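You operate a simulated robot arm through the tools that you are given. There is no shell and no other tool.

You are at the controls of a simulated two-armed robot. One attempt, no reset.

JOB
Float-test the tall jar's glaze, thin it with the matching cup and stir.
Fine: stir the jar before the float goes in; the water cup's mark equals the reading; float, stirrer and cup go back. Set down upright: green stirrer, white float.

Only the result counts: the job must be done as asked and must still hold three seconds after the hand-in. Knocking over, shifting, dropping, spilling or breaking anything else fails it.

ROBOT AND FRAMES
Two 7-joint arms with two-finger parallel grippers on one trunk that stands fixed in place. Base frame: the origin is at the foot of the trunk, x ahead of it, y to its left, z up. Units: mm, rad, N and s.
The left shoulder is at [70, 188, 1258], the right one opposite. With the tool pointing down near the work surface each hand reaches from about 240 to 780 mm from the base axis, measured 20 degrees to its own side. Payload 3.91 kg a hand.
Tool frame (each hand has its own): the origin (TCP) lies between the finger pads and is the grasp point; the fingertips stand 30 mm ahead of it; z points along the fingers, y is the line along which they close. The gripper opens to 110 mm. The fingers are 20 mm wide and 10 mm thick; the gripper's body (48 by 112 mm) begins 55 mm behind the TCP.
Orientation is that of the tool frame in the base frame, as [roll, pitch, yaw] about the fixed x, y, z axes, in that order (R = Rz(yaw) Ry(pitch) Rx(roll)). With the fingers straight down and closing along the base's y, the tool's x points along the base's -x, its y along +y and its z along -z.

CONTROLS
- The arms move only by the tool drive_tool. It takes "left_moves", "right_moves" or both (then of equal length, played together; a hand with none holds still); each is a list of rows, each a list of 7 numbers: the turn, a rotation vector about the tool's x, y, z in units of 6 degrees (1.0 is 6 degrees), then the shift along the tool's x, y, z in units of 40 mm (1.0 is 40 mm), then the finger opening in mm, from 0 to 110. In form: [[ax, ay, az, tx, ty, tz, claw], ...]. A call has 1 to 20 rows; each row shifts and turns the commanded pose from where the row before left it, along the tool's axes as they then stand. A call with a number of a shift or a turn outside -1 to 1 is refused whole. Rows are played at 5 a second. More than 50 mm and 0.15 rad between two rows, or a gripper value outside its range, and nothing of the call is played. Where a pose cannot be reached the arm comes as near as it can. A force on the tool above 90 N (or 10 N above the force at the start of the call, whichever is more), or a blocked arm, ends the call early, and 0.2 s more pass. The fingers move at their own pace (about 72 mm/s each) and stop on an object; they squeeze with about 38 N. The grip force told is the motor's: it shows also when the fingers shut on nothing. Time passes only in rows, and 0.2 s behind the last, so rows that do not move let the fingers close. The reply holds the time, the measured pose of the TCP, the force on the tool along the base axes, the opening and the grip force, in the units named above and with some noise, with the torque about the TCP (base axes, N m) and any sound that the robot's microphone picked up.
- Cameras (640 x 400 px; columns grow to the right, rows downward): "scene" is now at [123.3, 53.7, 1496.6]; the picture's right is [0.60, -0.80, 0.00], its down [-0.37, -0.28, -0.89] and it looks along [0.71, 0.53, -0.46] (base axes); focal length 333 px, centre (320, 200). "left" rides on the left gripper at [72, -17, -103] in its tool frame; the picture's right is [0.23, 0.97, 0.00], its down [-0.76, 0.18, -0.62] and it looks along [-0.61, 0.14, 0.78] (tool axes); focal length 222 px, centre (320, 200). "right" rides on the right gripper at [72, 17, -103] in its tool frame; the picture's right is [-0.23, 0.97, 0.00], its down [-0.76, -0.18, -0.62] and it looks along [-0.61, -0.14, 0.78] (tool axes); focal length 222 px, centre (320, 200). There is no depth. A picture from a camera that has moved, and an enlarged one, comes with that camera's place and axes in the base frame and with its lens.
- camera(camera): a new picture of that camera. No time passes.
- move_column(by): slides the trunk up (or, below 0, down) by that many mm; the arms and the scene camera ride with it, the base frame stays. It gives what a move gives, with no picture.
- head_to(pan, tilt): turns the head with the scene camera to pan (to the left, within 1.501 rad either way) and tilt (down, from -0.506 to 1.204), counted from straight ahead of the robot. It gives what a move gives.
- close_up(camera, box): a new picture of the part [left, top, right, bottom] of that camera's present view, enlarged. No time passes.
- job_done(): hands the job in; it is judged then, once.

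Nothing tells you positions but the pictures and the camera data. Unless the task says otherwise, let go and move clear before handing in.

The tools are called by a JSON object that holds its "fn" and its "kwargs". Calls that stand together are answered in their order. drive_tool: Moves the arms, as the interface text tells. Its arguments: {"type":"object","properties":{"left_moves":{"type":"array","items":{"type":"array","items":{"type":"number"}}},"right_moves":{"type":"array","items":{"type":"array","items":{"type":"number"}}}},"required":[]} The other tools are called the same way: move_column (by) moves the trunk up or down; head_to (pan, tilt) turns the head that bears the scene camera; camera (camera) takes a picture; close_up (camera, box) takes an enlarged picture of a part of a camera's view; job_done () hands the job in.

At the start:

```text
time_s: 0.0
left_ee_pos: [304.5, 461.4, 1363.5]
left_ee_rot: [-3.138, 0.004, -3.141]
left_wrist_force: [-0.5, -0.7, -0.8]
left_ft_torque: [0.02, -0.02, -0.03]
left_finger_gap: 110.0
left_grasp_force: 0.0
right_ee_pos: [382.5, 58.5, 1260.4]
right_ee_rot: [3.141, 0.0, -3.141]
right_wrist_force: [0.1, 0.5, 0.2]
right_ft_torque: [-0.01, -0.01, -0.02]
right_finger_gap: 110.1
right_grasp_force: 0.0
trunk travel left (down, up): [-768.0, 172.0]
head pan, tilt (commanded): [0.646, 0.476]
```

scene: 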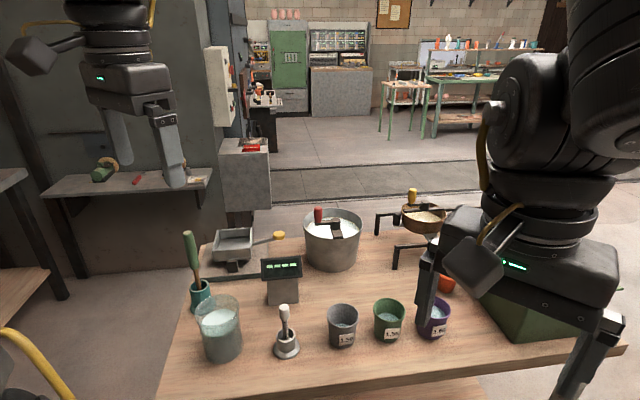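
right: 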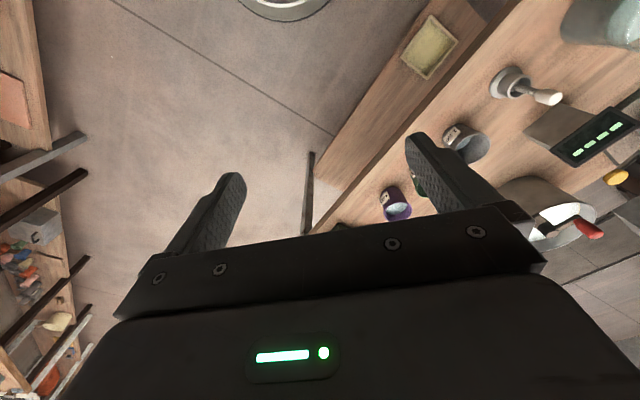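
left: 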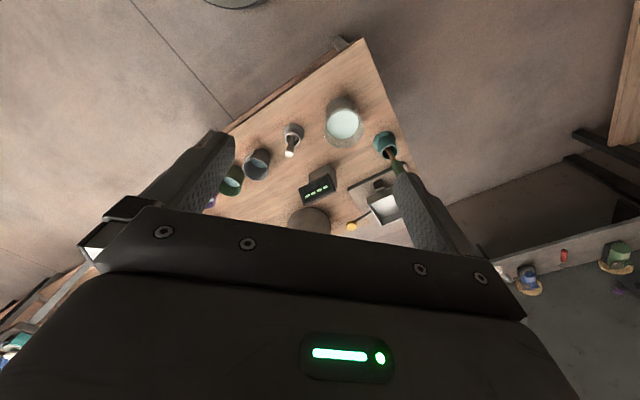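

I see a wooden bench with a tall glass jar of glaze, a green-handled stirrer in a teal holder, a white float in a stand, a digital display, and three labelled cups (grey, green, purple). I'll first zoom in to read labels and locate things.

{"fn": "close_up", "kwargs": {"camera": "scene", "box": [160, 220, 320, 380]}}

{"fn": "close_up", "kwargs": {"camera": "scene", "box": [300, 270, 480, 380]}}

{"fn": "close_up", "kwargs": {"camera": "left", "box": [200, 60, 440, 240]}}

{"fn": "close_up", "kwargs": {"camera": "scene", "box": [200, 190, 360, 310]}}

```text
2.50 times, centred on (240, 300) of scene
camera zoom: at [123.3, 53.7, 1496.6], right [0.6, -0.8, 0.0], down [-0.37, -0.28, -0.89], along [0.71, 0.53, -0.46], focal length 832 px, centre (520, -50)
```

zoom: 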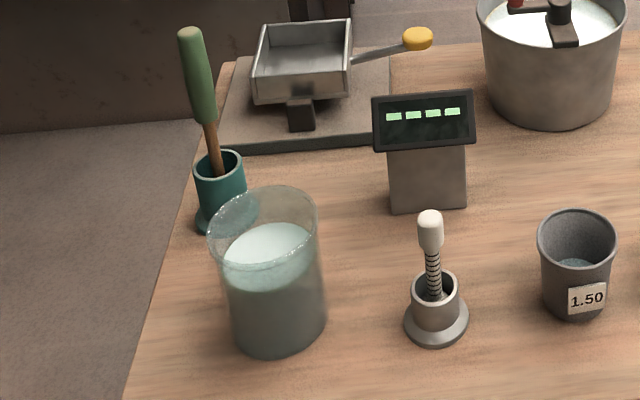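

```text
3.56 times, centred on (390, 325) of scene
camera zoom: at [123.3, 53.7, 1496.6], right [0.6, -0.8, 0.0], down [-0.37, -0.28, -0.89], along [0.71, 0.53, -0.46], focal length 1183 px, centre (71, -244)
```

zoom: 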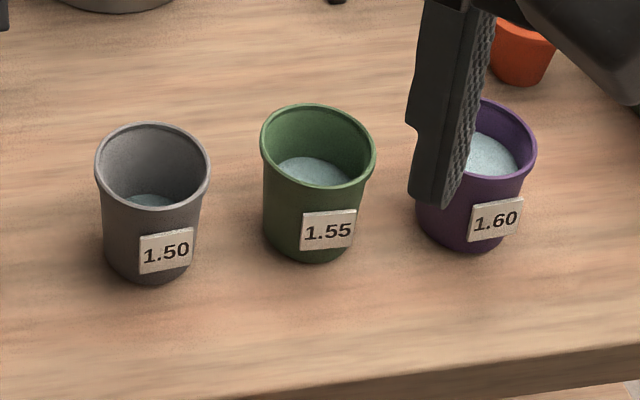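

```text
2.22 times, centred on (320, 150) of left
camera zoom: at [231.6, 444.4, 1465.6], right [-0.23, 0.97, 0.0], down [0.76, 0.18, 0.63], along [0.61, 0.14, -0.78], focal length 494 px, centre (320, 311)
```

zoom: 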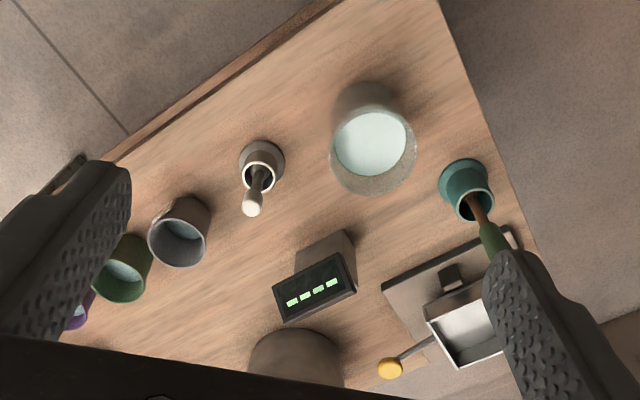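

```text
3.33 times, centred on (280, 250) of scene
camera zoom: at [123.3, 53.7, 1496.6], right [0.6, -0.8, 0.0], down [-0.37, -0.28, -0.89], along [0.71, 0.53, -0.46], focal length 1109 px, centre (453, 33)
```

zoom: 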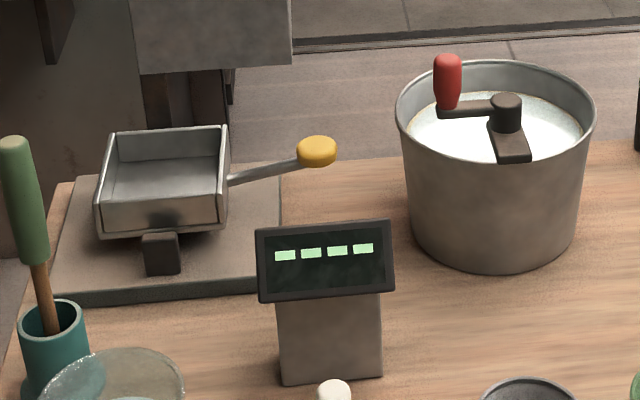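

The bench top seems to be about z≈850 and its front edge runs diagonally. The jar is near (402,538), the stirrer holder near (450,692), the float stand near (487,426) and the cups near (580,337), (662,262) and (732,179). I'll take a more downward head view to refine this.

{"fn": "head_to", "kwargs": {"pan": 0.75, "tilt": 0.8}}

{"fn": "camera", "kwargs": {"camera": "scene"}}

```text
time_s: 0.8
left_ee_pos: [304.2, 462.3, 1363.3]
left_ee_rot: [-3.141, 0.003, -3.141]
left_wrist_force: [0.4, 0.7, -0.1]
left_ft_torque: [0.01, -0.02, 0.02]
left_finger_gap: 110.3
left_grasp_force: 0.1
right_ee_pos: [381.7, 57.7, 1261.1]
right_ee_rot: [3.14, 0.0, -3.141]
right_wrist_force: [0.0, 0.2, -0.4]
right_ft_torque: [-0.02, -0.04, 0.0]
right_finger_gap: 110.1
right_grasp_force: 0.0
trunk travel left (down, up): [-768.0, 172.0]
head pan, tilt (commanded): [0.75, 0.799]
```

```text
taken
camera scene: at [109.3, 53.6, 1468.7], right [0.68, -0.73, 0.0], down [-0.52, -0.49, -0.7], along [0.51, 0.48, -0.72], focal length 333 px, centre (320, 200)
```

scene: 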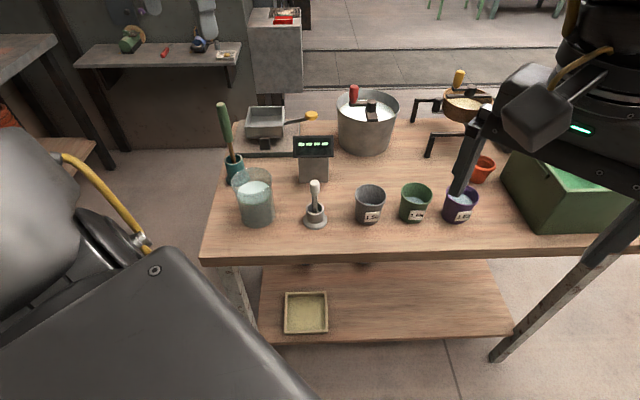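

{"fn": "close_up", "kwargs": {"camera": "scene", "box": [200, 90, 360, 250]}}

{"fn": "close_up", "kwargs": {"camera": "scene", "box": [340, 160, 500, 260]}}

```text
2.50 times, centred on (280, 170) of scene
camera zoom: at [109.3, 53.6, 1468.7], right [0.68, -0.73, 0.0], down [-0.52, -0.49, -0.7], along [0.51, 0.48, -0.72], focal length 832 px, centre (420, 275)
```

zoom: 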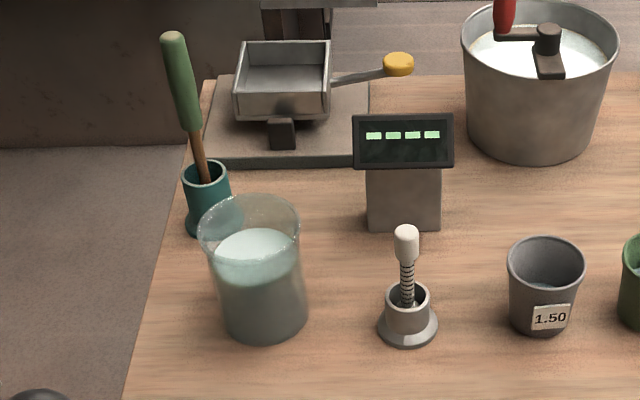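

```text
4.00 times, centred on (420, 210) of scene
camera zoom: at [109.3, 53.6, 1468.7], right [0.68, -0.73, 0.0], down [-0.52, -0.49, -0.7], along [0.51, 0.48, -0.72], focal length 1331 px, centre (-80, 160)
```

zoom: 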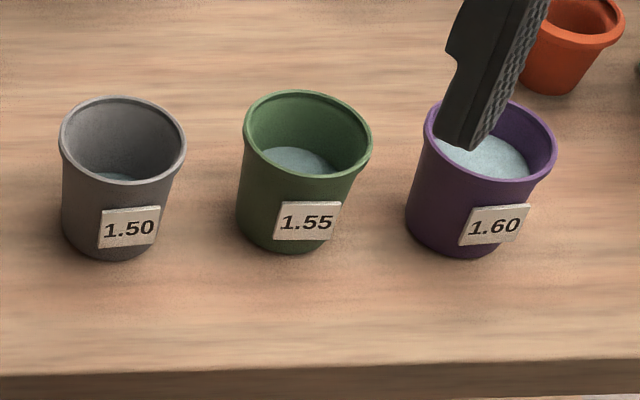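

I'll bring the left hand lower and to the left for a second viewpoint of the stirrer and jar, and move the right hand out of the way.

{"fn": "drive_tool", "kwargs": {"left_moves": [[0, 0, 0, 0.2, 0.85, 0.6, 110], [0, 0, 0, 0.2, 0.85, 0.6, 110], [0, 0, 0, 0.2, 0.85, 0.6, 110], [0, 0, 0, 0, 0.85, 0.6, 110], [0, 0, 0, 0, 0.6, 0.6, 110], [0, 0, 0, 0, 0, 0.6, 110]], "right_moves": [[0, 0, 0, 0, -1, 0, 110], [0, 0, 0, 0, -1, 0, 110], [0, 0, 0, 0, -1, 0, 110], [0, 0, 0, 0, -1, 0, 110], [0, 0, 0, 0, -1, 0, 110], [0, 0, 0, 0, -1, 0, 110]]}}

{"fn": "camera", "kwargs": {"camera": "left"}}

{"fn": "camera", "kwargs": {"camera": "scene"}}

```text
time_s: 2.2
left_ee_pos: [279.4, 619.7, 1221.6]
left_ee_rot: [-3.14, 0.006, -3.141]
left_wrist_force: [-1.0, -0.1, 0.2]
left_ft_torque: [0.04, -0.01, -0.02]
left_finger_gap: 110.1
left_grasp_force: 0.0
right_ee_pos: [382.2, -183.2, 1260.6]
right_ee_rot: [3.141, 0.004, -3.14]
right_wrist_force: [-0.4, 0.3, 0.0]
right_ft_torque: [0.02, -0.02, -0.01]
right_finger_gap: 110.1
right_grasp_force: 0.1
trunk travel left (down, up): [-768.0, 172.0]
head pan, tilt (commanded): [0.75, 0.799]
```

```text
taken
camera left: at [207.2, 602.6, 1324.4], right [-0.23, 0.97, 0.0], down [0.76, 0.18, 0.63], along [0.61, 0.14, -0.78], focal length 222 px, centre (320, 200)
```

left: 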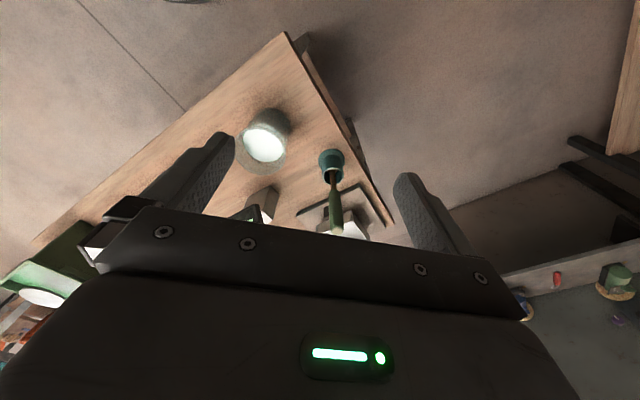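

```text
taken
camera scene: at [107.4, 52.1, 1468.9], right [0.68, -0.73, 0.0], down [-0.52, -0.49, -0.7], along [0.51, 0.48, -0.72], focal length 333 px, centre (320, 200)
```

scene: 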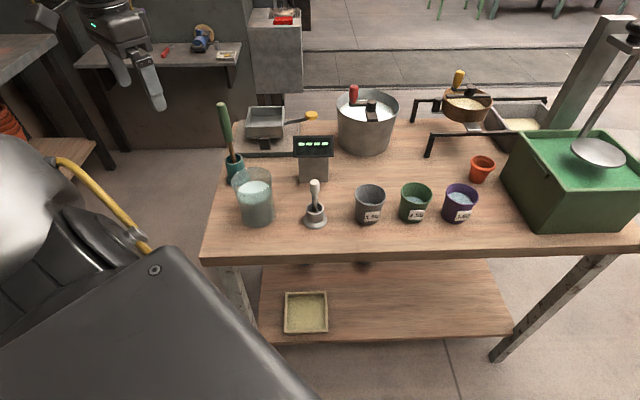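

{"fn": "close_up", "kwargs": {"camera": "left", "box": [220, 90, 400, 250]}}

{"fn": "close_up", "kwargs": {"camera": "scene", "box": [200, 95, 280, 235]}}

{"fn": "close_up", "kwargs": {"camera": "scene", "box": [270, 120, 350, 235]}}

```text
2.50 times, centred on (310, 170) of left
camera zoom: at [207.2, 602.6, 1324.4], right [-0.23, 0.97, 0.0], down [0.76, 0.18, 0.63], along [0.61, 0.14, -0.78], focal length 555 px, centre (345, 275)
```

zoom: 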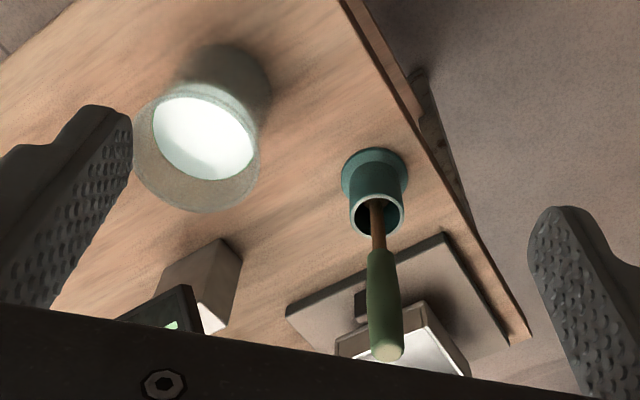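

```text
2.86 times, centred on (240, 165) of scene
camera zoom: at [107.4, 52.1, 1468.9], right [0.68, -0.73, 0.0], down [-0.52, -0.49, -0.7], along [0.51, 0.48, -0.72], focal length 951 px, centre (549, 300)
```

zoom: 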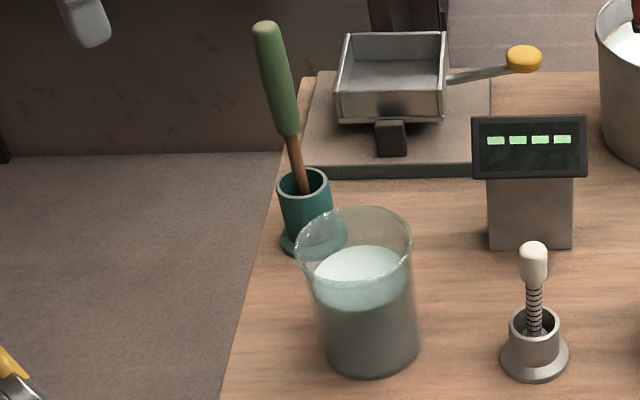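

```text
3.48 times, centred on (310, 178) of scene
camera zoom: at [107.4, 52.1, 1468.9], right [0.68, -0.73, 0.0], down [-0.52, -0.49, -0.7], along [0.51, 0.48, -0.72], focal length 1157 px, centre (355, 278)
```

zoom: 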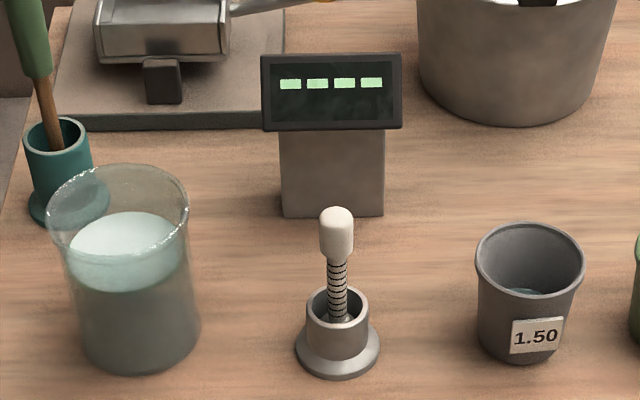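

The stirrer stands almost vertical in its holder, with its handle top near (455,688,1077). The jar is centred near (405,539) with its rim at about 962 and the glaze at about 935. I'll move the left hand above the stirrer handle and check the alignment.

{"fn": "drive_tool", "kwargs": {"left_moves": [[0, 0, 0, -0.878, 0.342, 0.35, 110], [0, 0, 0, -0.878, 0.342, 0.35, 110], [0, 0, 0, -0.878, 0.342, 0.35, 110], [0, 0, 0, -0.878, 0.342, 0.35, 110], [0, 0, 0, -0.878, 0.342, 0.35, 110], [0, 0, 0, 0, 0, 0, 110]]}}

{"fn": "camera", "kwargs": {"camera": "left"}}

{"fn": "camera", "kwargs": {"camera": "scene"}}

```text
time_s: 3.6
left_ee_pos: [454.0, 689.0, 1151.1]
left_ee_rot: [-3.14, 0.004, -3.141]
left_wrist_force: [-0.4, 1.5, 0.0]
left_ft_torque: [0.02, -0.02, -0.02]
left_finger_gap: 109.8
left_grasp_force: 0.1
right_ee_pos: [381.8, -180.2, 1261.4]
right_ee_rot: [-3.141, 0.003, -3.141]
right_wrist_force: [-0.5, 0.8, -0.2]
right_ft_torque: [-0.01, 0.0, 0.04]
right_finger_gap: 110.2
right_grasp_force: 0.0
trunk travel left (down, up): [-768.0, 172.0]
head pan, tilt (commanded): [0.75, 0.799]
```

```text
taken
camera left: at [381.2, 671.7, 1254.2], right [-0.23, 0.97, 0.0], down [0.76, 0.18, 0.63], along [0.61, 0.14, -0.78], focal length 222 px, centre (320, 200)
```

left: 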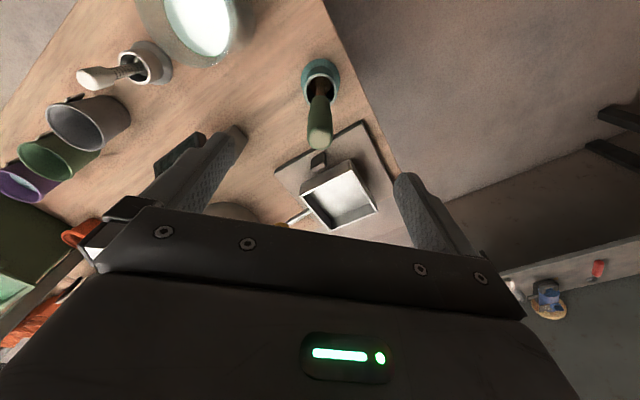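

```text
taken
camera scene: at [107.4, 53.7, 1468.8], right [0.68, -0.73, 0.0], down [-0.52, -0.49, -0.7], along [0.51, 0.48, -0.72], focal length 333 px, centre (320, 200)
```

scene: 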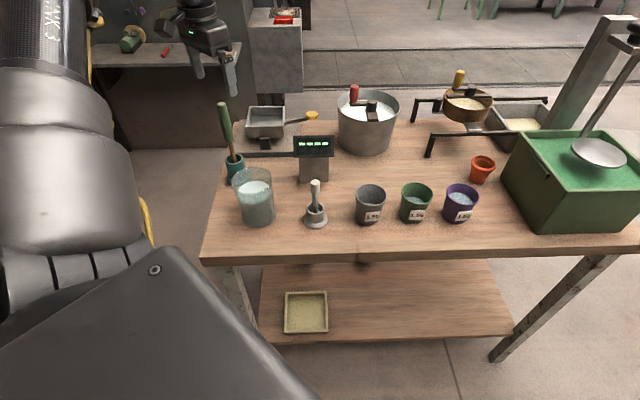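

{"fn": "close_up", "kwargs": {"camera": "left", "box": [270, 40, 370, 160]}}

{"fn": "close_up", "kwargs": {"camera": "scene", "box": [180, 40, 280, 200]}}

```text
3.33 times, centred on (320, 100) of left
camera zoom: at [381.2, 671.7, 1254.2], right [-0.23, 0.97, 0.0], down [0.76, 0.18, 0.63], along [0.61, 0.14, -0.78], focal length 740 px, centre (320, 533)
```

zoom: 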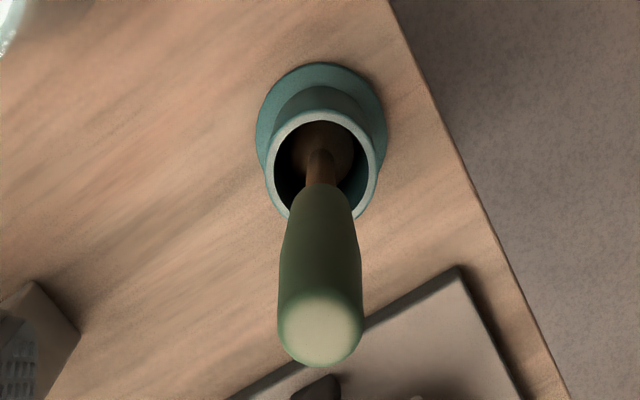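

```text
2.50 times, centred on (230, 120) of scene
camera zoom: at [107.4, 53.7, 1468.8], right [0.68, -0.73, 0.0], down [-0.52, -0.49, -0.7], along [0.51, 0.48, -0.72], focal length 832 px, centre (545, 400)
```

zoom: 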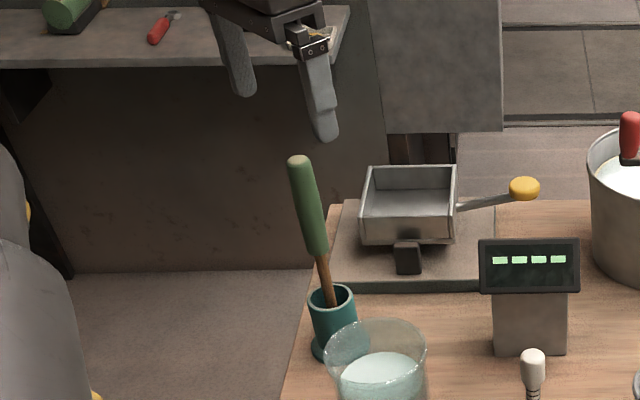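

The hand is aligned with the handle within about 2 mm. I'll descend to TCP z≈1046 and close on the handle.

{"fn": "drive_tool", "kwargs": {"left_moves": [[0, 0, 0, -0.04, 0, 0.6, 110], [0, 0, 0, 0, 0, 0.6, 80], [0, 0, 0, 0, 0, 0.6, 60], [0, 0, 0, 0, 0, 0.6, 60], [0, 0, 0, 0, 0, 0.22, 60], [0, 0, 0, 0, 0, 0, 60]]}}

{"fn": "camera", "kwargs": {"camera": "left"}}

{"fn": "camera", "kwargs": {"camera": "scene"}}

```text
time_s: 5.0
left_ee_pos: [457.7, 688.1, 1042.8]
left_ee_rot: [-3.139, 0.002, -3.14]
left_wrist_force: [-0.5, 0.3, 1.1]
left_ft_torque: [-0.01, 0.01, 0.01]
left_finger_gap: 59.7
left_grasp_force: 0.1
right_ee_pos: [384.0, -180.8, 1260.0]
right_ee_rot: [-3.141, 0.0, 3.14]
right_wrist_force: [-0.7, 0.1, 0.4]
right_ft_torque: [0.01, -0.02, 0.0]
right_finger_gap: 110.4
right_grasp_force: 0.0
trunk travel left (down, up): [-768.0, 172.0]
head pan, tilt (commanded): [0.75, 0.799]
```

```text
taken
camera left: at [384.9, 670.3, 1146.5], right [-0.23, 0.97, 0.0], down [0.76, 0.18, 0.63], along [0.61, 0.14, -0.78], focal length 222 px, centre (320, 200)
```

left: 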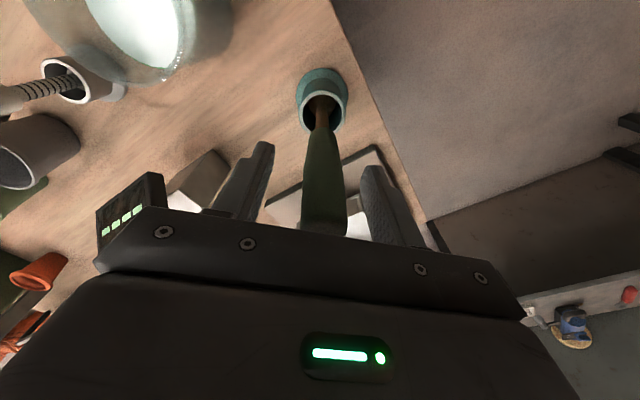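

```text
taken
camera scene: at [109.2, 53.1, 1468.7], right [0.68, -0.73, 0.0], down [-0.52, -0.49, -0.7], along [0.51, 0.48, -0.72], focal length 333 px, centre (320, 200)
```

scene: 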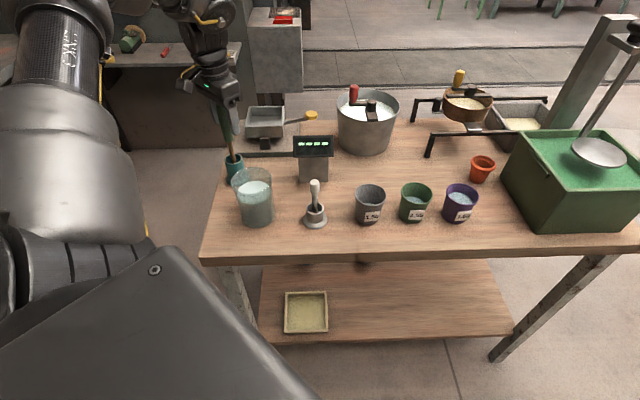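

{"fn": "drive_tool", "kwargs": {"left_moves": [[0, 0, 0, 0, 0, 0, 40], [0, 0, 0, 0, 0, 0, 28], [0, 0, 0, 0, 0, 0, 22], [0, 0, 0, 0, 0, 0, 10], [0, 0, 0, 0, 0, 0, 5], [0, 0, 0, 0, 0, 0, 5]]}}

{"fn": "close_up", "kwargs": {"camera": "left", "box": [240, 40, 400, 240]}}

```text
time_s: 6.4
left_ee_pos: [456.5, 689.0, 1044.6]
left_ee_rot: [-3.14, 0.004, -3.141]
left_wrist_force: [-0.9, 0.7, 1.0]
left_ft_torque: [0.18, 0.02, 0.02]
left_finger_gap: 24.1
left_grasp_force: 37.6
right_ee_pos: [382.5, -180.7, 1260.1]
right_ee_rot: [3.139, 0.0, 3.141]
right_wrist_force: [0.2, -0.6, 0.6]
right_ft_torque: [0.01, 0.0, 0.0]
right_finger_gap: 110.0
right_grasp_force: 0.1
trunk travel left (down, up): [-768.0, 172.0]
head pan, tilt (commanded): [0.75, 0.799]
```

```text
2.00 times, centred on (320, 140) of left
camera zoom: at [385.0, 670.6, 1146.5], right [-0.23, 0.97, 0.0], down [0.76, 0.18, 0.63], along [0.61, 0.14, -0.78], focal length 444 px, centre (320, 320)
```

zoom: 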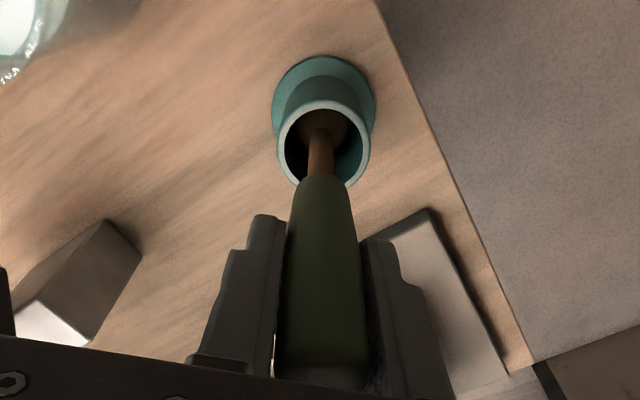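

Gripped at 24 mm. I'll lift the stirrer straight up out of the holder.

{"fn": "drive_tool", "kwargs": {"left_moves": [[0, 0, 0, 0, 0, -0.3, 5], [0, 0, 0, 0, 0, -0.5, 5], [0, 0, 0, 0, 0, -0.6, 5], [0, 0, 0, 0, 0, -0.6, 5], [0, 0, 0, 0, 0, -0.6, 5], [0, 0, 0, 0, 0, -0.6, 5], [0, 0, 0, 0, 0, -0.6, 5], [0, 0, 0, 0, 0, 0, 5]]}}

{"fn": "camera", "kwargs": {"camera": "left"}}

{"fn": "close_up", "kwargs": {"camera": "scene", "box": [180, 40, 340, 240]}}

```text
time_s: 8.2
left_ee_pos: [455.6, 691.3, 1195.8]
left_ee_rot: [-3.14, 0.004, -3.14]
left_wrist_force: [-0.6, -0.7, -0.7]
left_ft_torque: [-0.02, 0.02, 0.01]
left_finger_gap: 22.7
left_grasp_force: 38.1
right_ee_pos: [384.3, -180.3, 1260.6]
right_ee_rot: [-3.141, -0.001, -3.142]
right_wrist_force: [-0.5, -0.2, 0.2]
right_ft_torque: [0.02, 0.02, 0.0]
right_finger_gap: 109.7
right_grasp_force: 0.1
trunk travel left (down, up): [-768.0, 172.0]
head pan, tilt (commanded): [0.75, 0.799]
```

```text
taken
camera left: at [383.7, 672.7, 1298.1], right [-0.23, 0.97, 0.0], down [0.76, 0.18, 0.63], along [0.61, 0.14, -0.78], focal length 222 px, centre (320, 200)
```

left: 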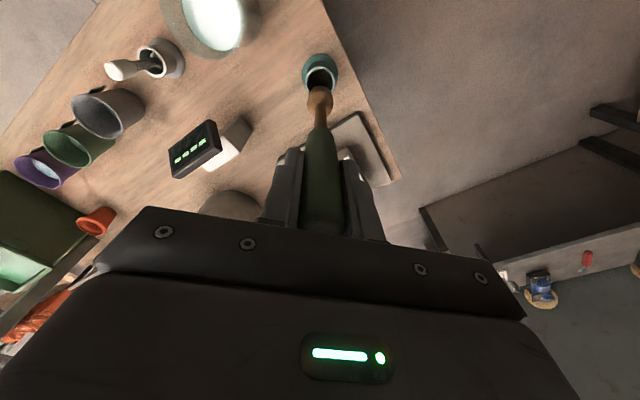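

```text
2.00 times, centred on (260, 140) of scene
camera zoom: at [109.4, 54.1, 1468.6], right [0.68, -0.73, 0.0], down [-0.52, -0.49, -0.7], along [0.51, 0.48, -0.72], focal length 665 px, centre (440, 320)
```

zoom: 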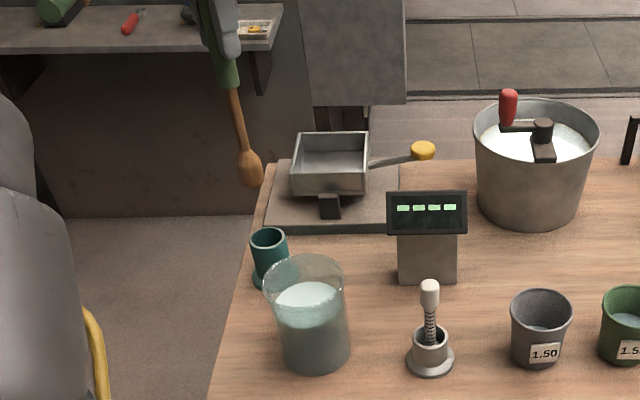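

The stirrer has a paddle about 32 mm wide whose bottom is about 197 mm below the TCP. I'll move it over the jar centre and check.

{"fn": "drive_tool", "kwargs": {"left_moves": [[0, 0, 0, 0.2, -0.6, -0.1, 5], [0, 0, 0, 0.27, -0.8, 0, 5], [0, 0, 0, 0.27, -0.8, 0, 5], [0, 0, 0, 0.27, -0.8, 0, 5], [0, 0, 0, 0.27, -0.8, 0, 5], [0, 0, 0, 0, 0, 0, 5]]}}

{"fn": "camera", "kwargs": {"camera": "left"}}

{"fn": "camera", "kwargs": {"camera": "scene"}}

```text
time_s: 9.6
left_ee_pos: [406.4, 537.8, 1201.7]
left_ee_rot: [-3.139, 0.002, 3.141]
left_wrist_force: [-0.5, -0.1, -1.6]
left_ft_torque: [-0.02, 0.02, 0.01]
left_finger_gap: 22.6
left_grasp_force: 37.6
right_ee_pos: [384.8, -180.1, 1260.2]
right_ee_rot: [-3.141, 0.001, 3.141]
right_wrist_force: [0.8, 0.0, 0.1]
right_ft_torque: [0.0, 0.02, 0.01]
right_finger_gap: 109.9
right_grasp_force: 0.1
trunk travel left (down, up): [-768.0, 172.0]
head pan, tilt (commanded): [0.75, 0.799]
```

```text
taken
camera left: at [333.6, 519.4, 1304.2], right [-0.23, 0.97, 0.0], down [0.76, 0.18, 0.63], along [0.61, 0.14, -0.78], focal length 222 px, centre (320, 200)
```

left: 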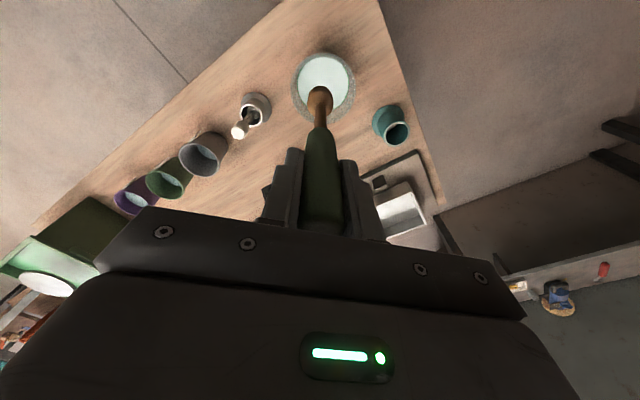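

```text
taken
camera scene: at [109.8, 54.3, 1468.6], right [0.68, -0.73, 0.0], down [-0.52, -0.49, -0.7], along [0.51, 0.48, -0.72], focal length 333 px, centre (320, 200)
```

scene: 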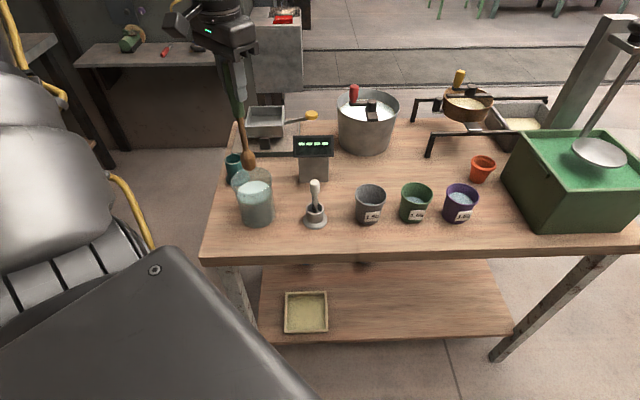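

{"fn": "close_up", "kwargs": {"camera": "left", "box": [260, 30, 420, 150]}}

{"fn": "close_up", "kwargs": {"camera": "scene", "box": [200, 110, 300, 240]}}

```text
3.33 times, centred on (340, 90) of left
camera zoom: at [333.6, 519.4, 1304.2], right [-0.23, 0.97, 0.0], down [0.76, 0.18, 0.63], along [0.61, 0.14, -0.78], focal length 740 px, centre (253, 567)
```

zoom: 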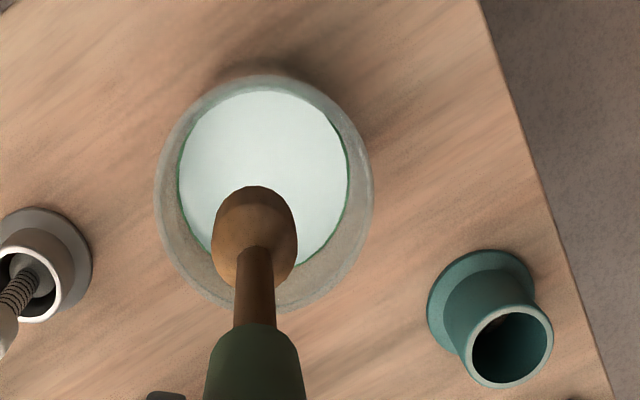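

```text
3.08 times, centred on (250, 175) of scene
camera zoom: at [109.8, 54.3, 1468.6], right [0.68, -0.73, 0.0], down [-0.52, -0.49, -0.7], along [0.51, 0.48, -0.72], focal length 1024 px, centre (535, 277)
```

zoom: 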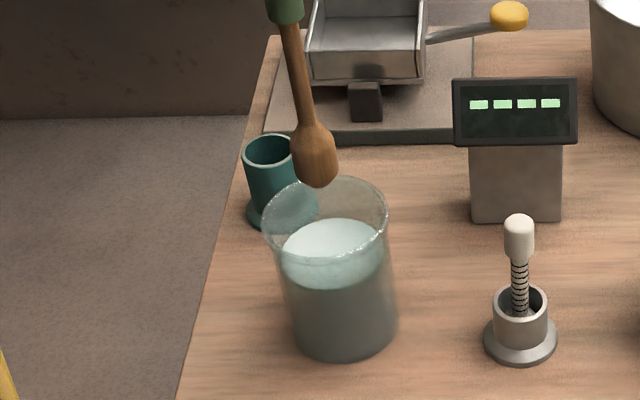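

The paddle is close to the jar axis. I'll shift 4 mm in +y to centre it and lower it into the glaze, down to TCP z≈1063 with the paddle bottom about 15 mm above the jar floor.

{"fn": "drive_tool", "kwargs": {"left_moves": [[0, 0, 0, 0.01, 0.1, 0.3, 5], [0, 0, 0, 0, 0, 0.5, 5], [0, 0, 0, 0, 0, 0.5, 5], [0, 0, 0, 0, 0, 0.5, 5], [0, 0, 0, 0, 0, 0.5, 5], [0, 0, 0, 0, 0, 0.5, 5], [0, 0, 0, 0, 0, 0.5, 5], [0, 0, 0, 0, 0, 0.17, 5], [0, 0, 0, 0, 0, 0, 5]]}}

{"fn": "close_up", "kwargs": {"camera": "left", "box": [240, 20, 400, 140]}}

{"fn": "close_up", "kwargs": {"camera": "scene", "box": [200, 110, 300, 240]}}

```text
time_s: 11.6
left_ee_pos: [407.4, 542.2, 1061.2]
left_ee_rot: [-3.141, 0.003, 3.141]
left_wrist_force: [0.6, 0.1, -0.8]
left_ft_torque: [0.01, 0.03, 0.02]
left_finger_gap: 22.4
left_grasp_force: 37.9
right_ee_pos: [383.4, -181.5, 1258.5]
right_ee_rot: [-3.141, 0.0, -3.141]
right_wrist_force: [-0.2, 0.6, -0.1]
right_ft_torque: [0.0, 0.02, 0.02]
right_finger_gap: 110.0
right_grasp_force: 0.0
trunk travel left (down, up): [-768.0, 172.0]
head pan, tilt (commanded): [0.75, 0.799]
```

```text
3.33 times, centred on (320, 80) of left
camera zoom: at [334.4, 524.4, 1164.3], right [-0.23, 0.97, 0.0], down [0.76, 0.18, 0.63], along [0.61, 0.14, -0.78], focal length 740 px, centre (320, 600)
```

zoom: 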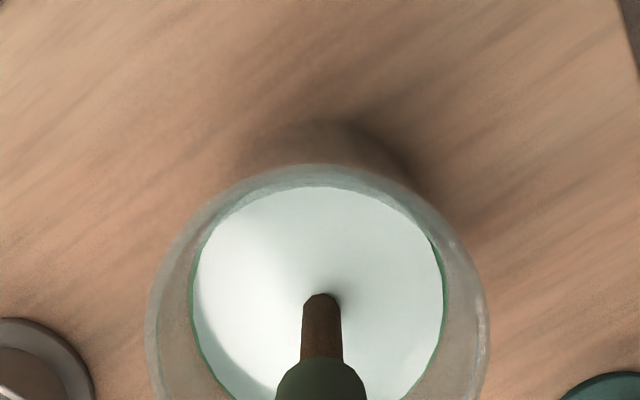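

```text
3.08 times, centred on (250, 175) of scene
camera zoom: at [109.2, 53.4, 1468.7], right [0.68, -0.73, 0.0], down [-0.52, -0.49, -0.7], along [0.51, 0.48, -0.72], focal length 1024 px, centre (535, 277)
```

zoom: 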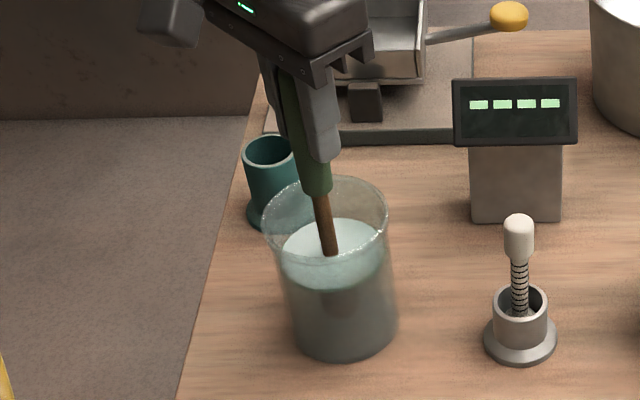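

The shaft sits in the middle of the glaze. Now I'll stir in circles of 14 mm radius.

{"fn": "drive_tool", "kwargs": {"left_moves": [[0, 0, 0, -0.35, 0, 0, 5], [0, 0, 0, 0.1025, 0.2475, 0, 5], [0, 0, 0, 0.2475, 0.1025, 0, 5], [0, 0, 0, 0.2475, -0.1025, 0, 5], [0, 0, 0, 0.1025, -0.2475, 0, 5], [0, 0, 0, -0.1025, -0.2475, 0, 5], [0, 0, 0, -0.2475, -0.1025, 0, 5], [0, 0, 0, -0.2475, 0.1025, 0, 5], [0, 0, 0, -0.1025, 0.2475, 0, 5], [0, 0, 0, 0.1025, 0.2475, 0, 5], [0, 0, 0, 0.2475, 0.1025, 0, 5], [0, 0, 0, 0.2475, -0.1025, 0, 5], [0, 0, 0, 0.1025, -0.2475, 0, 5], [0, 0, 0, -0.1025, -0.2475, 0, 5], [0, 0, 0, -0.2475, -0.1025, 0, 5], [0, 0, 0, -0.2475, 0.1025, 0, 5], [0, 0, 0, -0.1025, 0.2475, 0, 5]]}}

{"fn": "close_up", "kwargs": {"camera": "left", "box": [240, 20, 400, 140]}}

{"fn": "close_up", "kwargs": {"camera": "scene", "box": [200, 110, 300, 240]}}

```text
time_s: 15.2
left_ee_pos: [422.4, 542.9, 1062.9]
left_ee_rot: [-3.14, 0.005, -3.14]
left_wrist_force: [-0.1, 0.3, -0.9]
left_ft_torque: [-0.01, 0.02, 0.0]
left_finger_gap: 22.4
left_grasp_force: 38.4
right_ee_pos: [383.0, -180.8, 1259.5]
right_ee_rot: [-3.141, 0.0, -3.14]
right_wrist_force: [0.5, -0.4, 1.9]
right_ft_torque: [0.01, 0.05, -0.02]
right_finger_gap: 110.2
right_grasp_force: 0.1
trunk travel left (down, up): [-768.0, 172.0]
head pan, tilt (commanded): [0.75, 0.799]
```

```text
3.33 times, centred on (320, 80) of left
camera zoom: at [349.1, 525.3, 1164.7], right [-0.23, 0.97, 0.0], down [0.76, 0.18, 0.63], along [0.61, 0.14, -0.78], focal length 740 px, centre (320, 600)
```

zoom: 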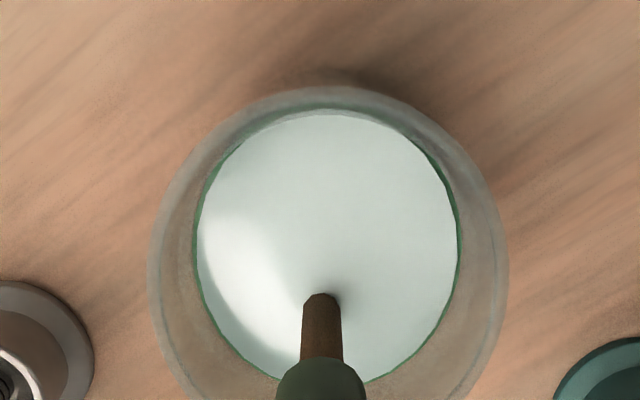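

```text
3.08 times, centred on (250, 175) of scene
camera zoom: at [109.3, 54.1, 1468.6], right [0.68, -0.73, 0.0], down [-0.52, -0.49, -0.7], along [0.51, 0.48, -0.72], focal length 1024 px, centre (535, 277)
```

zoom: 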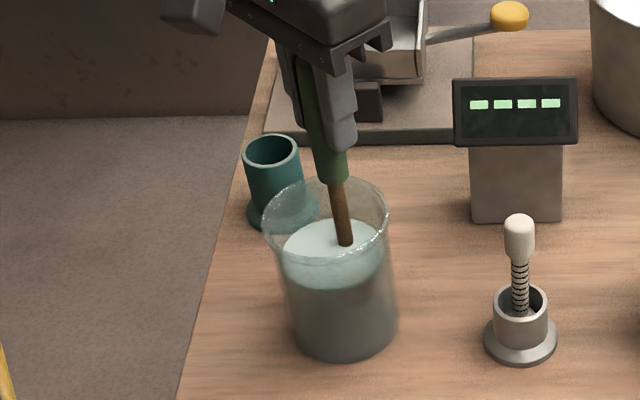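

No wall contact, but the circle was about 3 mm off centre toward +x. I'll recentre and keep stirring.

{"fn": "drive_tool", "kwargs": {"left_moves": [[0, 0, 0, 0.08, -0.03, 0, 5], [0, 0, 0, 0.1025, 0.2475, 0, 5], [0, 0, 0, 0.2475, 0.1025, 0, 5], [0, 0, 0, 0.2475, -0.1025, 0, 5], [0, 0, 0, 0.1025, -0.2475, 0, 5], [0, 0, 0, -0.1025, -0.2475, 0, 5], [0, 0, 0, -0.2475, -0.1025, 0, 5], [0, 0, 0, -0.2475, 0.1025, 0, 5], [0, 0, 0, -0.1025, 0.2475, 0, 5], [0, 0, 0, 0.1025, 0.2475, 0, 5], [0, 0, 0, 0.2475, 0.1025, 0, 5], [0, 0, 0, 0.2475, -0.1025, 0, 5], [0, 0, 0, 0.1025, -0.2475, 0, 5], [0, 0, 0, -0.1025, -0.2475, 0, 5], [0, 0, 0, -0.2475, -0.1025, 0, 5], [0, 0, 0, -0.2475, 0.1025, 0, 5], [0, 0, 0, -0.1025, 0.2475, 0, 5]]}}

{"fn": "drive_tool", "kwargs": {"left_moves": [[0, 0, 0, 0.1025, 0.2475, 0, 5], [0, 0, 0, 0.2475, 0.1025, 0, 5], [0, 0, 0, 0.2475, -0.1025, 0, 5], [0, 0, 0, 0.1025, -0.2475, 0, 5], [0, 0, 0, -0.1025, -0.2475, 0, 5], [0, 0, 0, -0.2475, -0.1025, 0, 5], [0, 0, 0, -0.2475, 0.1025, 0, 5], [0, 0, 0, -0.1025, 0.2475, 0, 5], [0, 0, 0, 0.1025, 0.2475, 0, 5], [0, 0, 0, 0.2475, 0.1025, 0, 5], [0, 0, 0, 0.2475, -0.1025, 0, 5], [0, 0, 0, 0.1025, -0.2475, 0, 5], [0, 0, 0, -0.1025, -0.2475, 0, 5], [0, 0, 0, -0.2475, -0.1025, 0, 5], [0, 0, 0, -0.2475, 0.1025, 0, 5], [0, 0, 0, -0.1025, 0.2475, 0, 5]]}}

{"fn": "close_up", "kwargs": {"camera": "left", "box": [240, 20, 400, 140]}}

{"fn": "close_up", "kwargs": {"camera": "scene", "box": [200, 110, 300, 240]}}

```text
time_s: 18.8
left_ee_pos: [417.9, 541.5, 1061.9]
left_ee_rot: [-3.139, 0.005, 3.14]
left_wrist_force: [-0.3, -0.9, -1.1]
left_ft_torque: [0.0, 0.02, -0.03]
left_finger_gap: 22.3
left_grasp_force: 37.9
right_ee_pos: [384.7, -180.3, 1259.6]
right_ee_rot: [-3.141, 0.0, -3.141]
right_wrist_force: [0.2, 0.2, 1.0]
right_ft_torque: [0.01, 0.0, -0.03]
right_finger_gap: 110.1
right_grasp_force: 0.1
trunk travel left (down, up): [-768.0, 172.0]
head pan, tilt (commanded): [0.75, 0.799]
```

```text
time_s: 22.2
left_ee_pos: [417.3, 540.9, 1061.8]
left_ee_rot: [-3.141, 0.003, -3.142]
left_wrist_force: [0.7, -0.2, 0.2]
left_ft_torque: [0.01, 0.03, -0.02]
left_finger_gap: 22.1
left_grasp_force: 38.0
right_ee_pos: [383.5, -181.3, 1260.1]
right_ee_rot: [-3.141, 0.0, 3.141]
right_wrist_force: [0.9, 0.2, -0.2]
right_ft_torque: [0.02, 0.06, -0.01]
right_finger_gap: 110.0
right_grasp_force: 0.1
trunk travel left (down, up): [-768.0, 172.0]
head pan, tilt (commanded): [0.75, 0.799]
```

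```text
3.33 times, centred on (320, 80) of left
camera zoom: at [344.5, 523.2, 1164.0], right [-0.23, 0.97, 0.0], down [0.76, 0.18, 0.63], along [0.61, 0.14, -0.78], focal length 740 px, centre (320, 600)
```

zoom: 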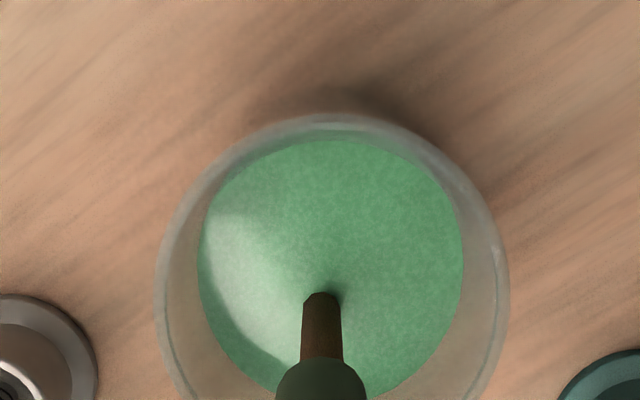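

```text
3.08 times, centred on (250, 175) of scene
camera zoom: at [109.3, 54.1, 1468.6], right [0.68, -0.73, 0.0], down [-0.52, -0.49, -0.7], along [0.51, 0.48, -0.72], focal length 1024 px, centre (535, 277)
```

zoom: 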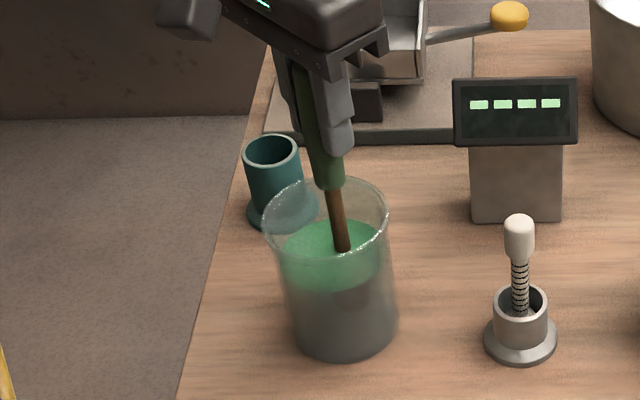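

The glaze has turned green, which shows it is mixed. I'll do two more turns for margin and then centre the stirrer.

{"fn": "drive_tool", "kwargs": {"left_moves": [[0, 0, 0, 0.1025, 0.2475, 0, 5], [0, 0, 0, 0.2475, 0.1025, 0, 5], [0, 0, 0, 0.2475, -0.1025, 0, 5], [0, 0, 0, 0.1025, -0.2475, 0, 5], [0, 0, 0, -0.1025, -0.2475, 0, 5], [0, 0, 0, -0.2475, -0.1025, 0, 5], [0, 0, 0, -0.2475, 0.1025, 0, 5], [0, 0, 0, -0.1025, 0.2475, 0, 5], [0, 0, 0, 0.1025, 0.2475, 0, 5], [0, 0, 0, 0.2475, 0.1025, 0, 5], [0, 0, 0, 0.2475, -0.1025, 0, 5], [0, 0, 0, 0.1025, -0.2475, 0, 5], [0, 0, 0, -0.1025, -0.2475, 0, 5], [0, 0, 0, -0.2475, -0.1025, 0, 5], [0, 0, 0, -0.2475, 0.1025, 0, 5], [0, 0, 0, -0.1025, 0.2475, 0, 5], [0, 0, 0, 0.32, 0.02, 0, 5], [0, 0, 0, 0, 0, 0, 5]]}}

{"fn": "close_up", "kwargs": {"camera": "left", "box": [240, 20, 400, 140]}}

{"fn": "close_up", "kwargs": {"camera": "scene", "box": [200, 110, 300, 240]}}

```text
time_s: 26.0
left_ee_pos: [404.1, 542.8, 1061.4]
left_ee_rot: [-3.14, 0.004, -3.141]
left_wrist_force: [-0.2, 0.0, -1.7]
left_ft_torque: [0.02, 0.02, -0.02]
left_finger_gap: 22.5
left_grasp_force: 37.9
right_ee_pos: [383.7, -180.4, 1260.3]
right_ee_rot: [3.141, -0.001, 3.14]
right_wrist_force: [0.5, 0.0, 0.3]
right_ft_torque: [-0.01, 0.0, 0.0]
right_finger_gap: 110.2
right_grasp_force: 0.1
trunk travel left (down, up): [-768.0, 172.0]
head pan, tilt (commanded): [0.75, 0.799]
```

```text
3.33 times, centred on (320, 80) of left
camera zoom: at [332.8, 524.0, 1163.8], right [-0.23, 0.97, 0.0], down [0.76, 0.18, 0.63], along [0.61, 0.14, -0.78], focal length 740 px, centre (320, 600)
```

zoom: 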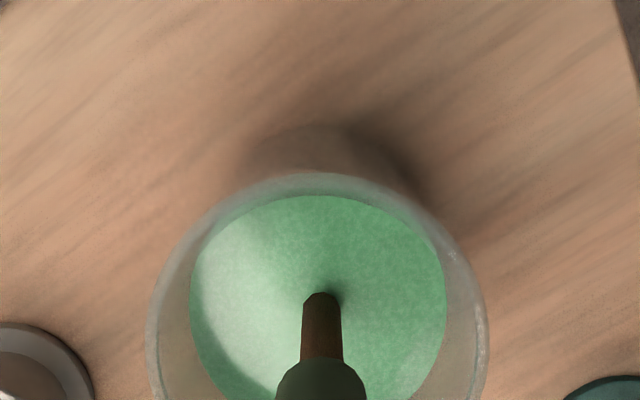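

```text
3.08 times, centred on (250, 175) of scene
camera zoom: at [109.7, 53.5, 1468.6], right [0.68, -0.73, 0.0], down [-0.52, -0.49, -0.7], along [0.51, 0.48, -0.72], focal length 1024 px, centre (535, 277)
```

zoom: 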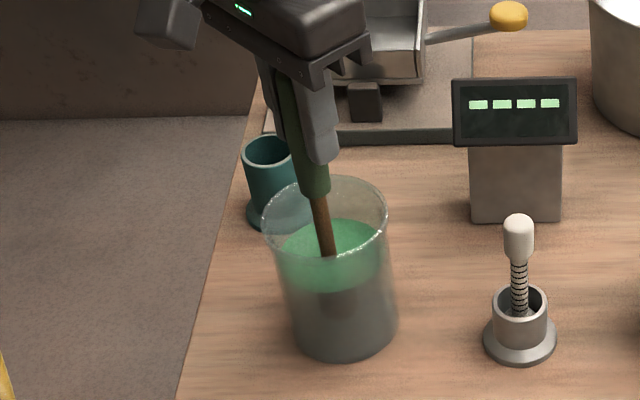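

Stirred well. I'll lift the stirrer straight up out of the jar, let it drip briefly, and check its tilt in the grip.

{"fn": "drive_tool", "kwargs": {"left_moves": [[0, 0, 0, 0, 0, -0.3, 5], [0, 0, 0, 0, 0, -0.5, 5], [0, 0, 0, 0, 0, -0.5, 5], [0, 0, 0, 0, 0, -0.5, 5], [0, 0, 0, 0, 0, -0.5, 5], [0, 0, 0, 0, 0, -0.5, 5], [0, 0, 0, 0, 0, -0.5, 5], [0, 0, 0, 0, 0, -0.2, 5], [0, 0, 0, 0, 0, 0, 5], [0, 0, 0, 0, 0, 0, 5], [0, 0, 0, 0, 0, 0, 5], [0, 0, 0, 0, 0, 0, 5]]}}

{"fn": "close_up", "kwargs": {"camera": "left", "box": [260, 30, 420, 150]}}

{"fn": "close_up", "kwargs": {"camera": "scene", "box": [200, 110, 300, 240]}}

```text
time_s: 28.6
left_ee_pos: [403.6, 542.4, 1201.8]
left_ee_rot: [-3.14, 0.003, -3.141]
left_wrist_force: [-0.4, -0.3, -1.2]
left_ft_torque: [0.01, 0.02, 0.0]
left_finger_gap: 22.4
left_grasp_force: 38.4
right_ee_pos: [385.6, -181.8, 1259.8]
right_ee_rot: [3.141, 0.0, 3.14]
right_wrist_force: [-0.6, -0.4, 0.2]
right_ft_torque: [0.03, -0.01, -0.01]
right_finger_gap: 110.3
right_grasp_force: 0.1
trunk travel left (down, up): [-768.0, 172.0]
head pan, tilt (commanded): [0.75, 0.799]
```

```text
3.33 times, centred on (340, 90) of left
camera zoom: at [330.8, 524.4, 1304.9], right [-0.23, 0.97, 0.0], down [0.76, 0.18, 0.63], along [0.61, 0.14, -0.78], focal length 740 px, centre (253, 567)
```

zoom: 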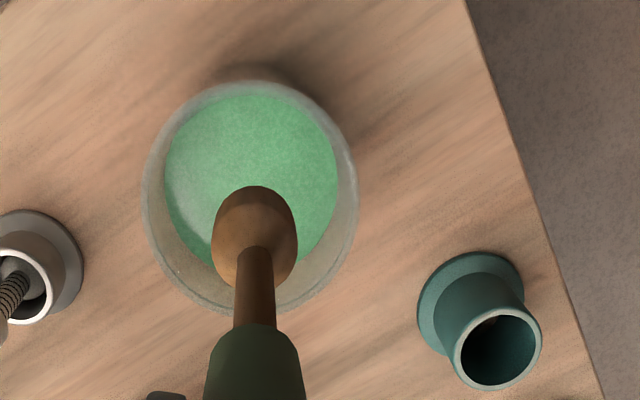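

```text
3.08 times, centred on (250, 175) of scene
camera zoom: at [109.4, 53.8, 1468.6], right [0.68, -0.73, 0.0], down [-0.52, -0.49, -0.7], along [0.51, 0.48, -0.72], focal length 1024 px, centre (535, 277)
```

zoom: 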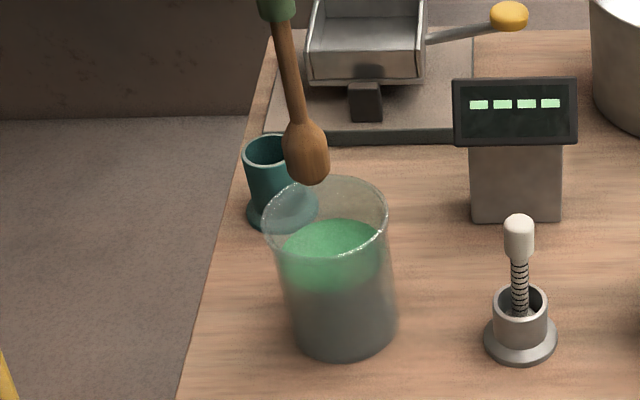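

The stirrer is still aligned with the tool axis. I'll go back above the holder at about (455,689).

{"fn": "drive_tool", "kwargs": {"left_moves": [[0, 0, 0, -0.2585, 0.7345, 0, 5], [0, 0, 0, -0.2585, 0.7345, 0, 5], [0, 0, 0, -0.2585, 0.7345, 0, 5], [0, 0, 0, -0.2585, 0.7345, 0, 5], [0, 0, 0, -0.2585, 0.7345, 0, 5], [0, 0, 0, 0, 0, 0, 5], [0, 0, 0, 0, 0, 0, 5]]}}

{"fn": "close_up", "kwargs": {"camera": "left", "box": [260, 30, 400, 170]}}

{"fn": "close_up", "kwargs": {"camera": "scene", "box": [180, 60, 300, 210]}}

```text
time_s: 30.2
left_ee_pos: [454.8, 689.3, 1202.2]
left_ee_rot: [-3.14, 0.003, 3.141]
left_wrist_force: [0.0, -0.8, -0.9]
left_ft_torque: [-0.02, 0.01, -0.02]
left_finger_gap: 22.4
left_grasp_force: 38.5
right_ee_pos: [384.7, -180.5, 1260.8]
right_ee_rot: [3.141, 0.0, 3.141]
right_wrist_force: [-0.1, 0.0, 0.5]
right_ft_torque: [-0.03, 0.02, 0.02]
right_finger_gap: 110.1
right_grasp_force: 0.1
trunk travel left (down, up): [-768.0, 172.0]
head pan, tilt (commanded): [0.75, 0.799]
```

```text
2.86 times, centred on (330, 100) of left
camera zoom: at [382.4, 671.6, 1305.7], right [-0.23, 0.97, 0.0], down [0.76, 0.18, 0.63], along [0.61, 0.14, -0.78], focal length 635 px, centre (291, 486)
```

zoom: 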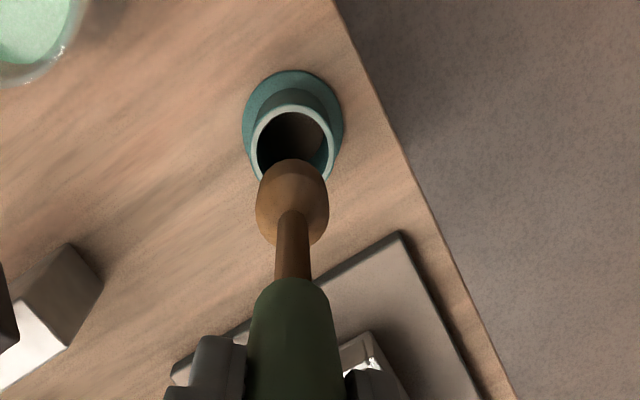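

```text
2.67 times, centred on (240, 135) of scene
camera zoom: at [108.9, 53.4, 1468.7], right [0.68, -0.73, 0.0], down [-0.52, -0.49, -0.7], along [0.51, 0.48, -0.72], focal length 887 px, centre (533, 373)
```

zoom: 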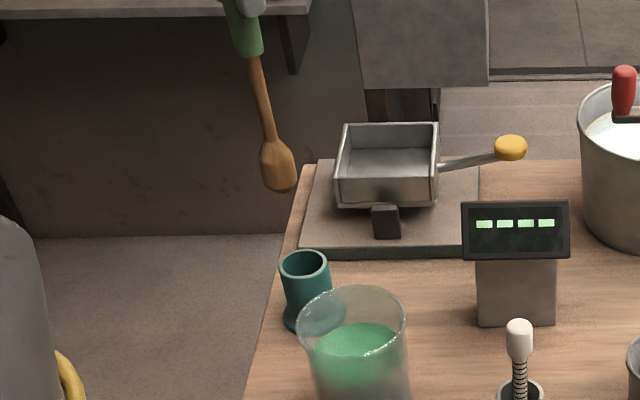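

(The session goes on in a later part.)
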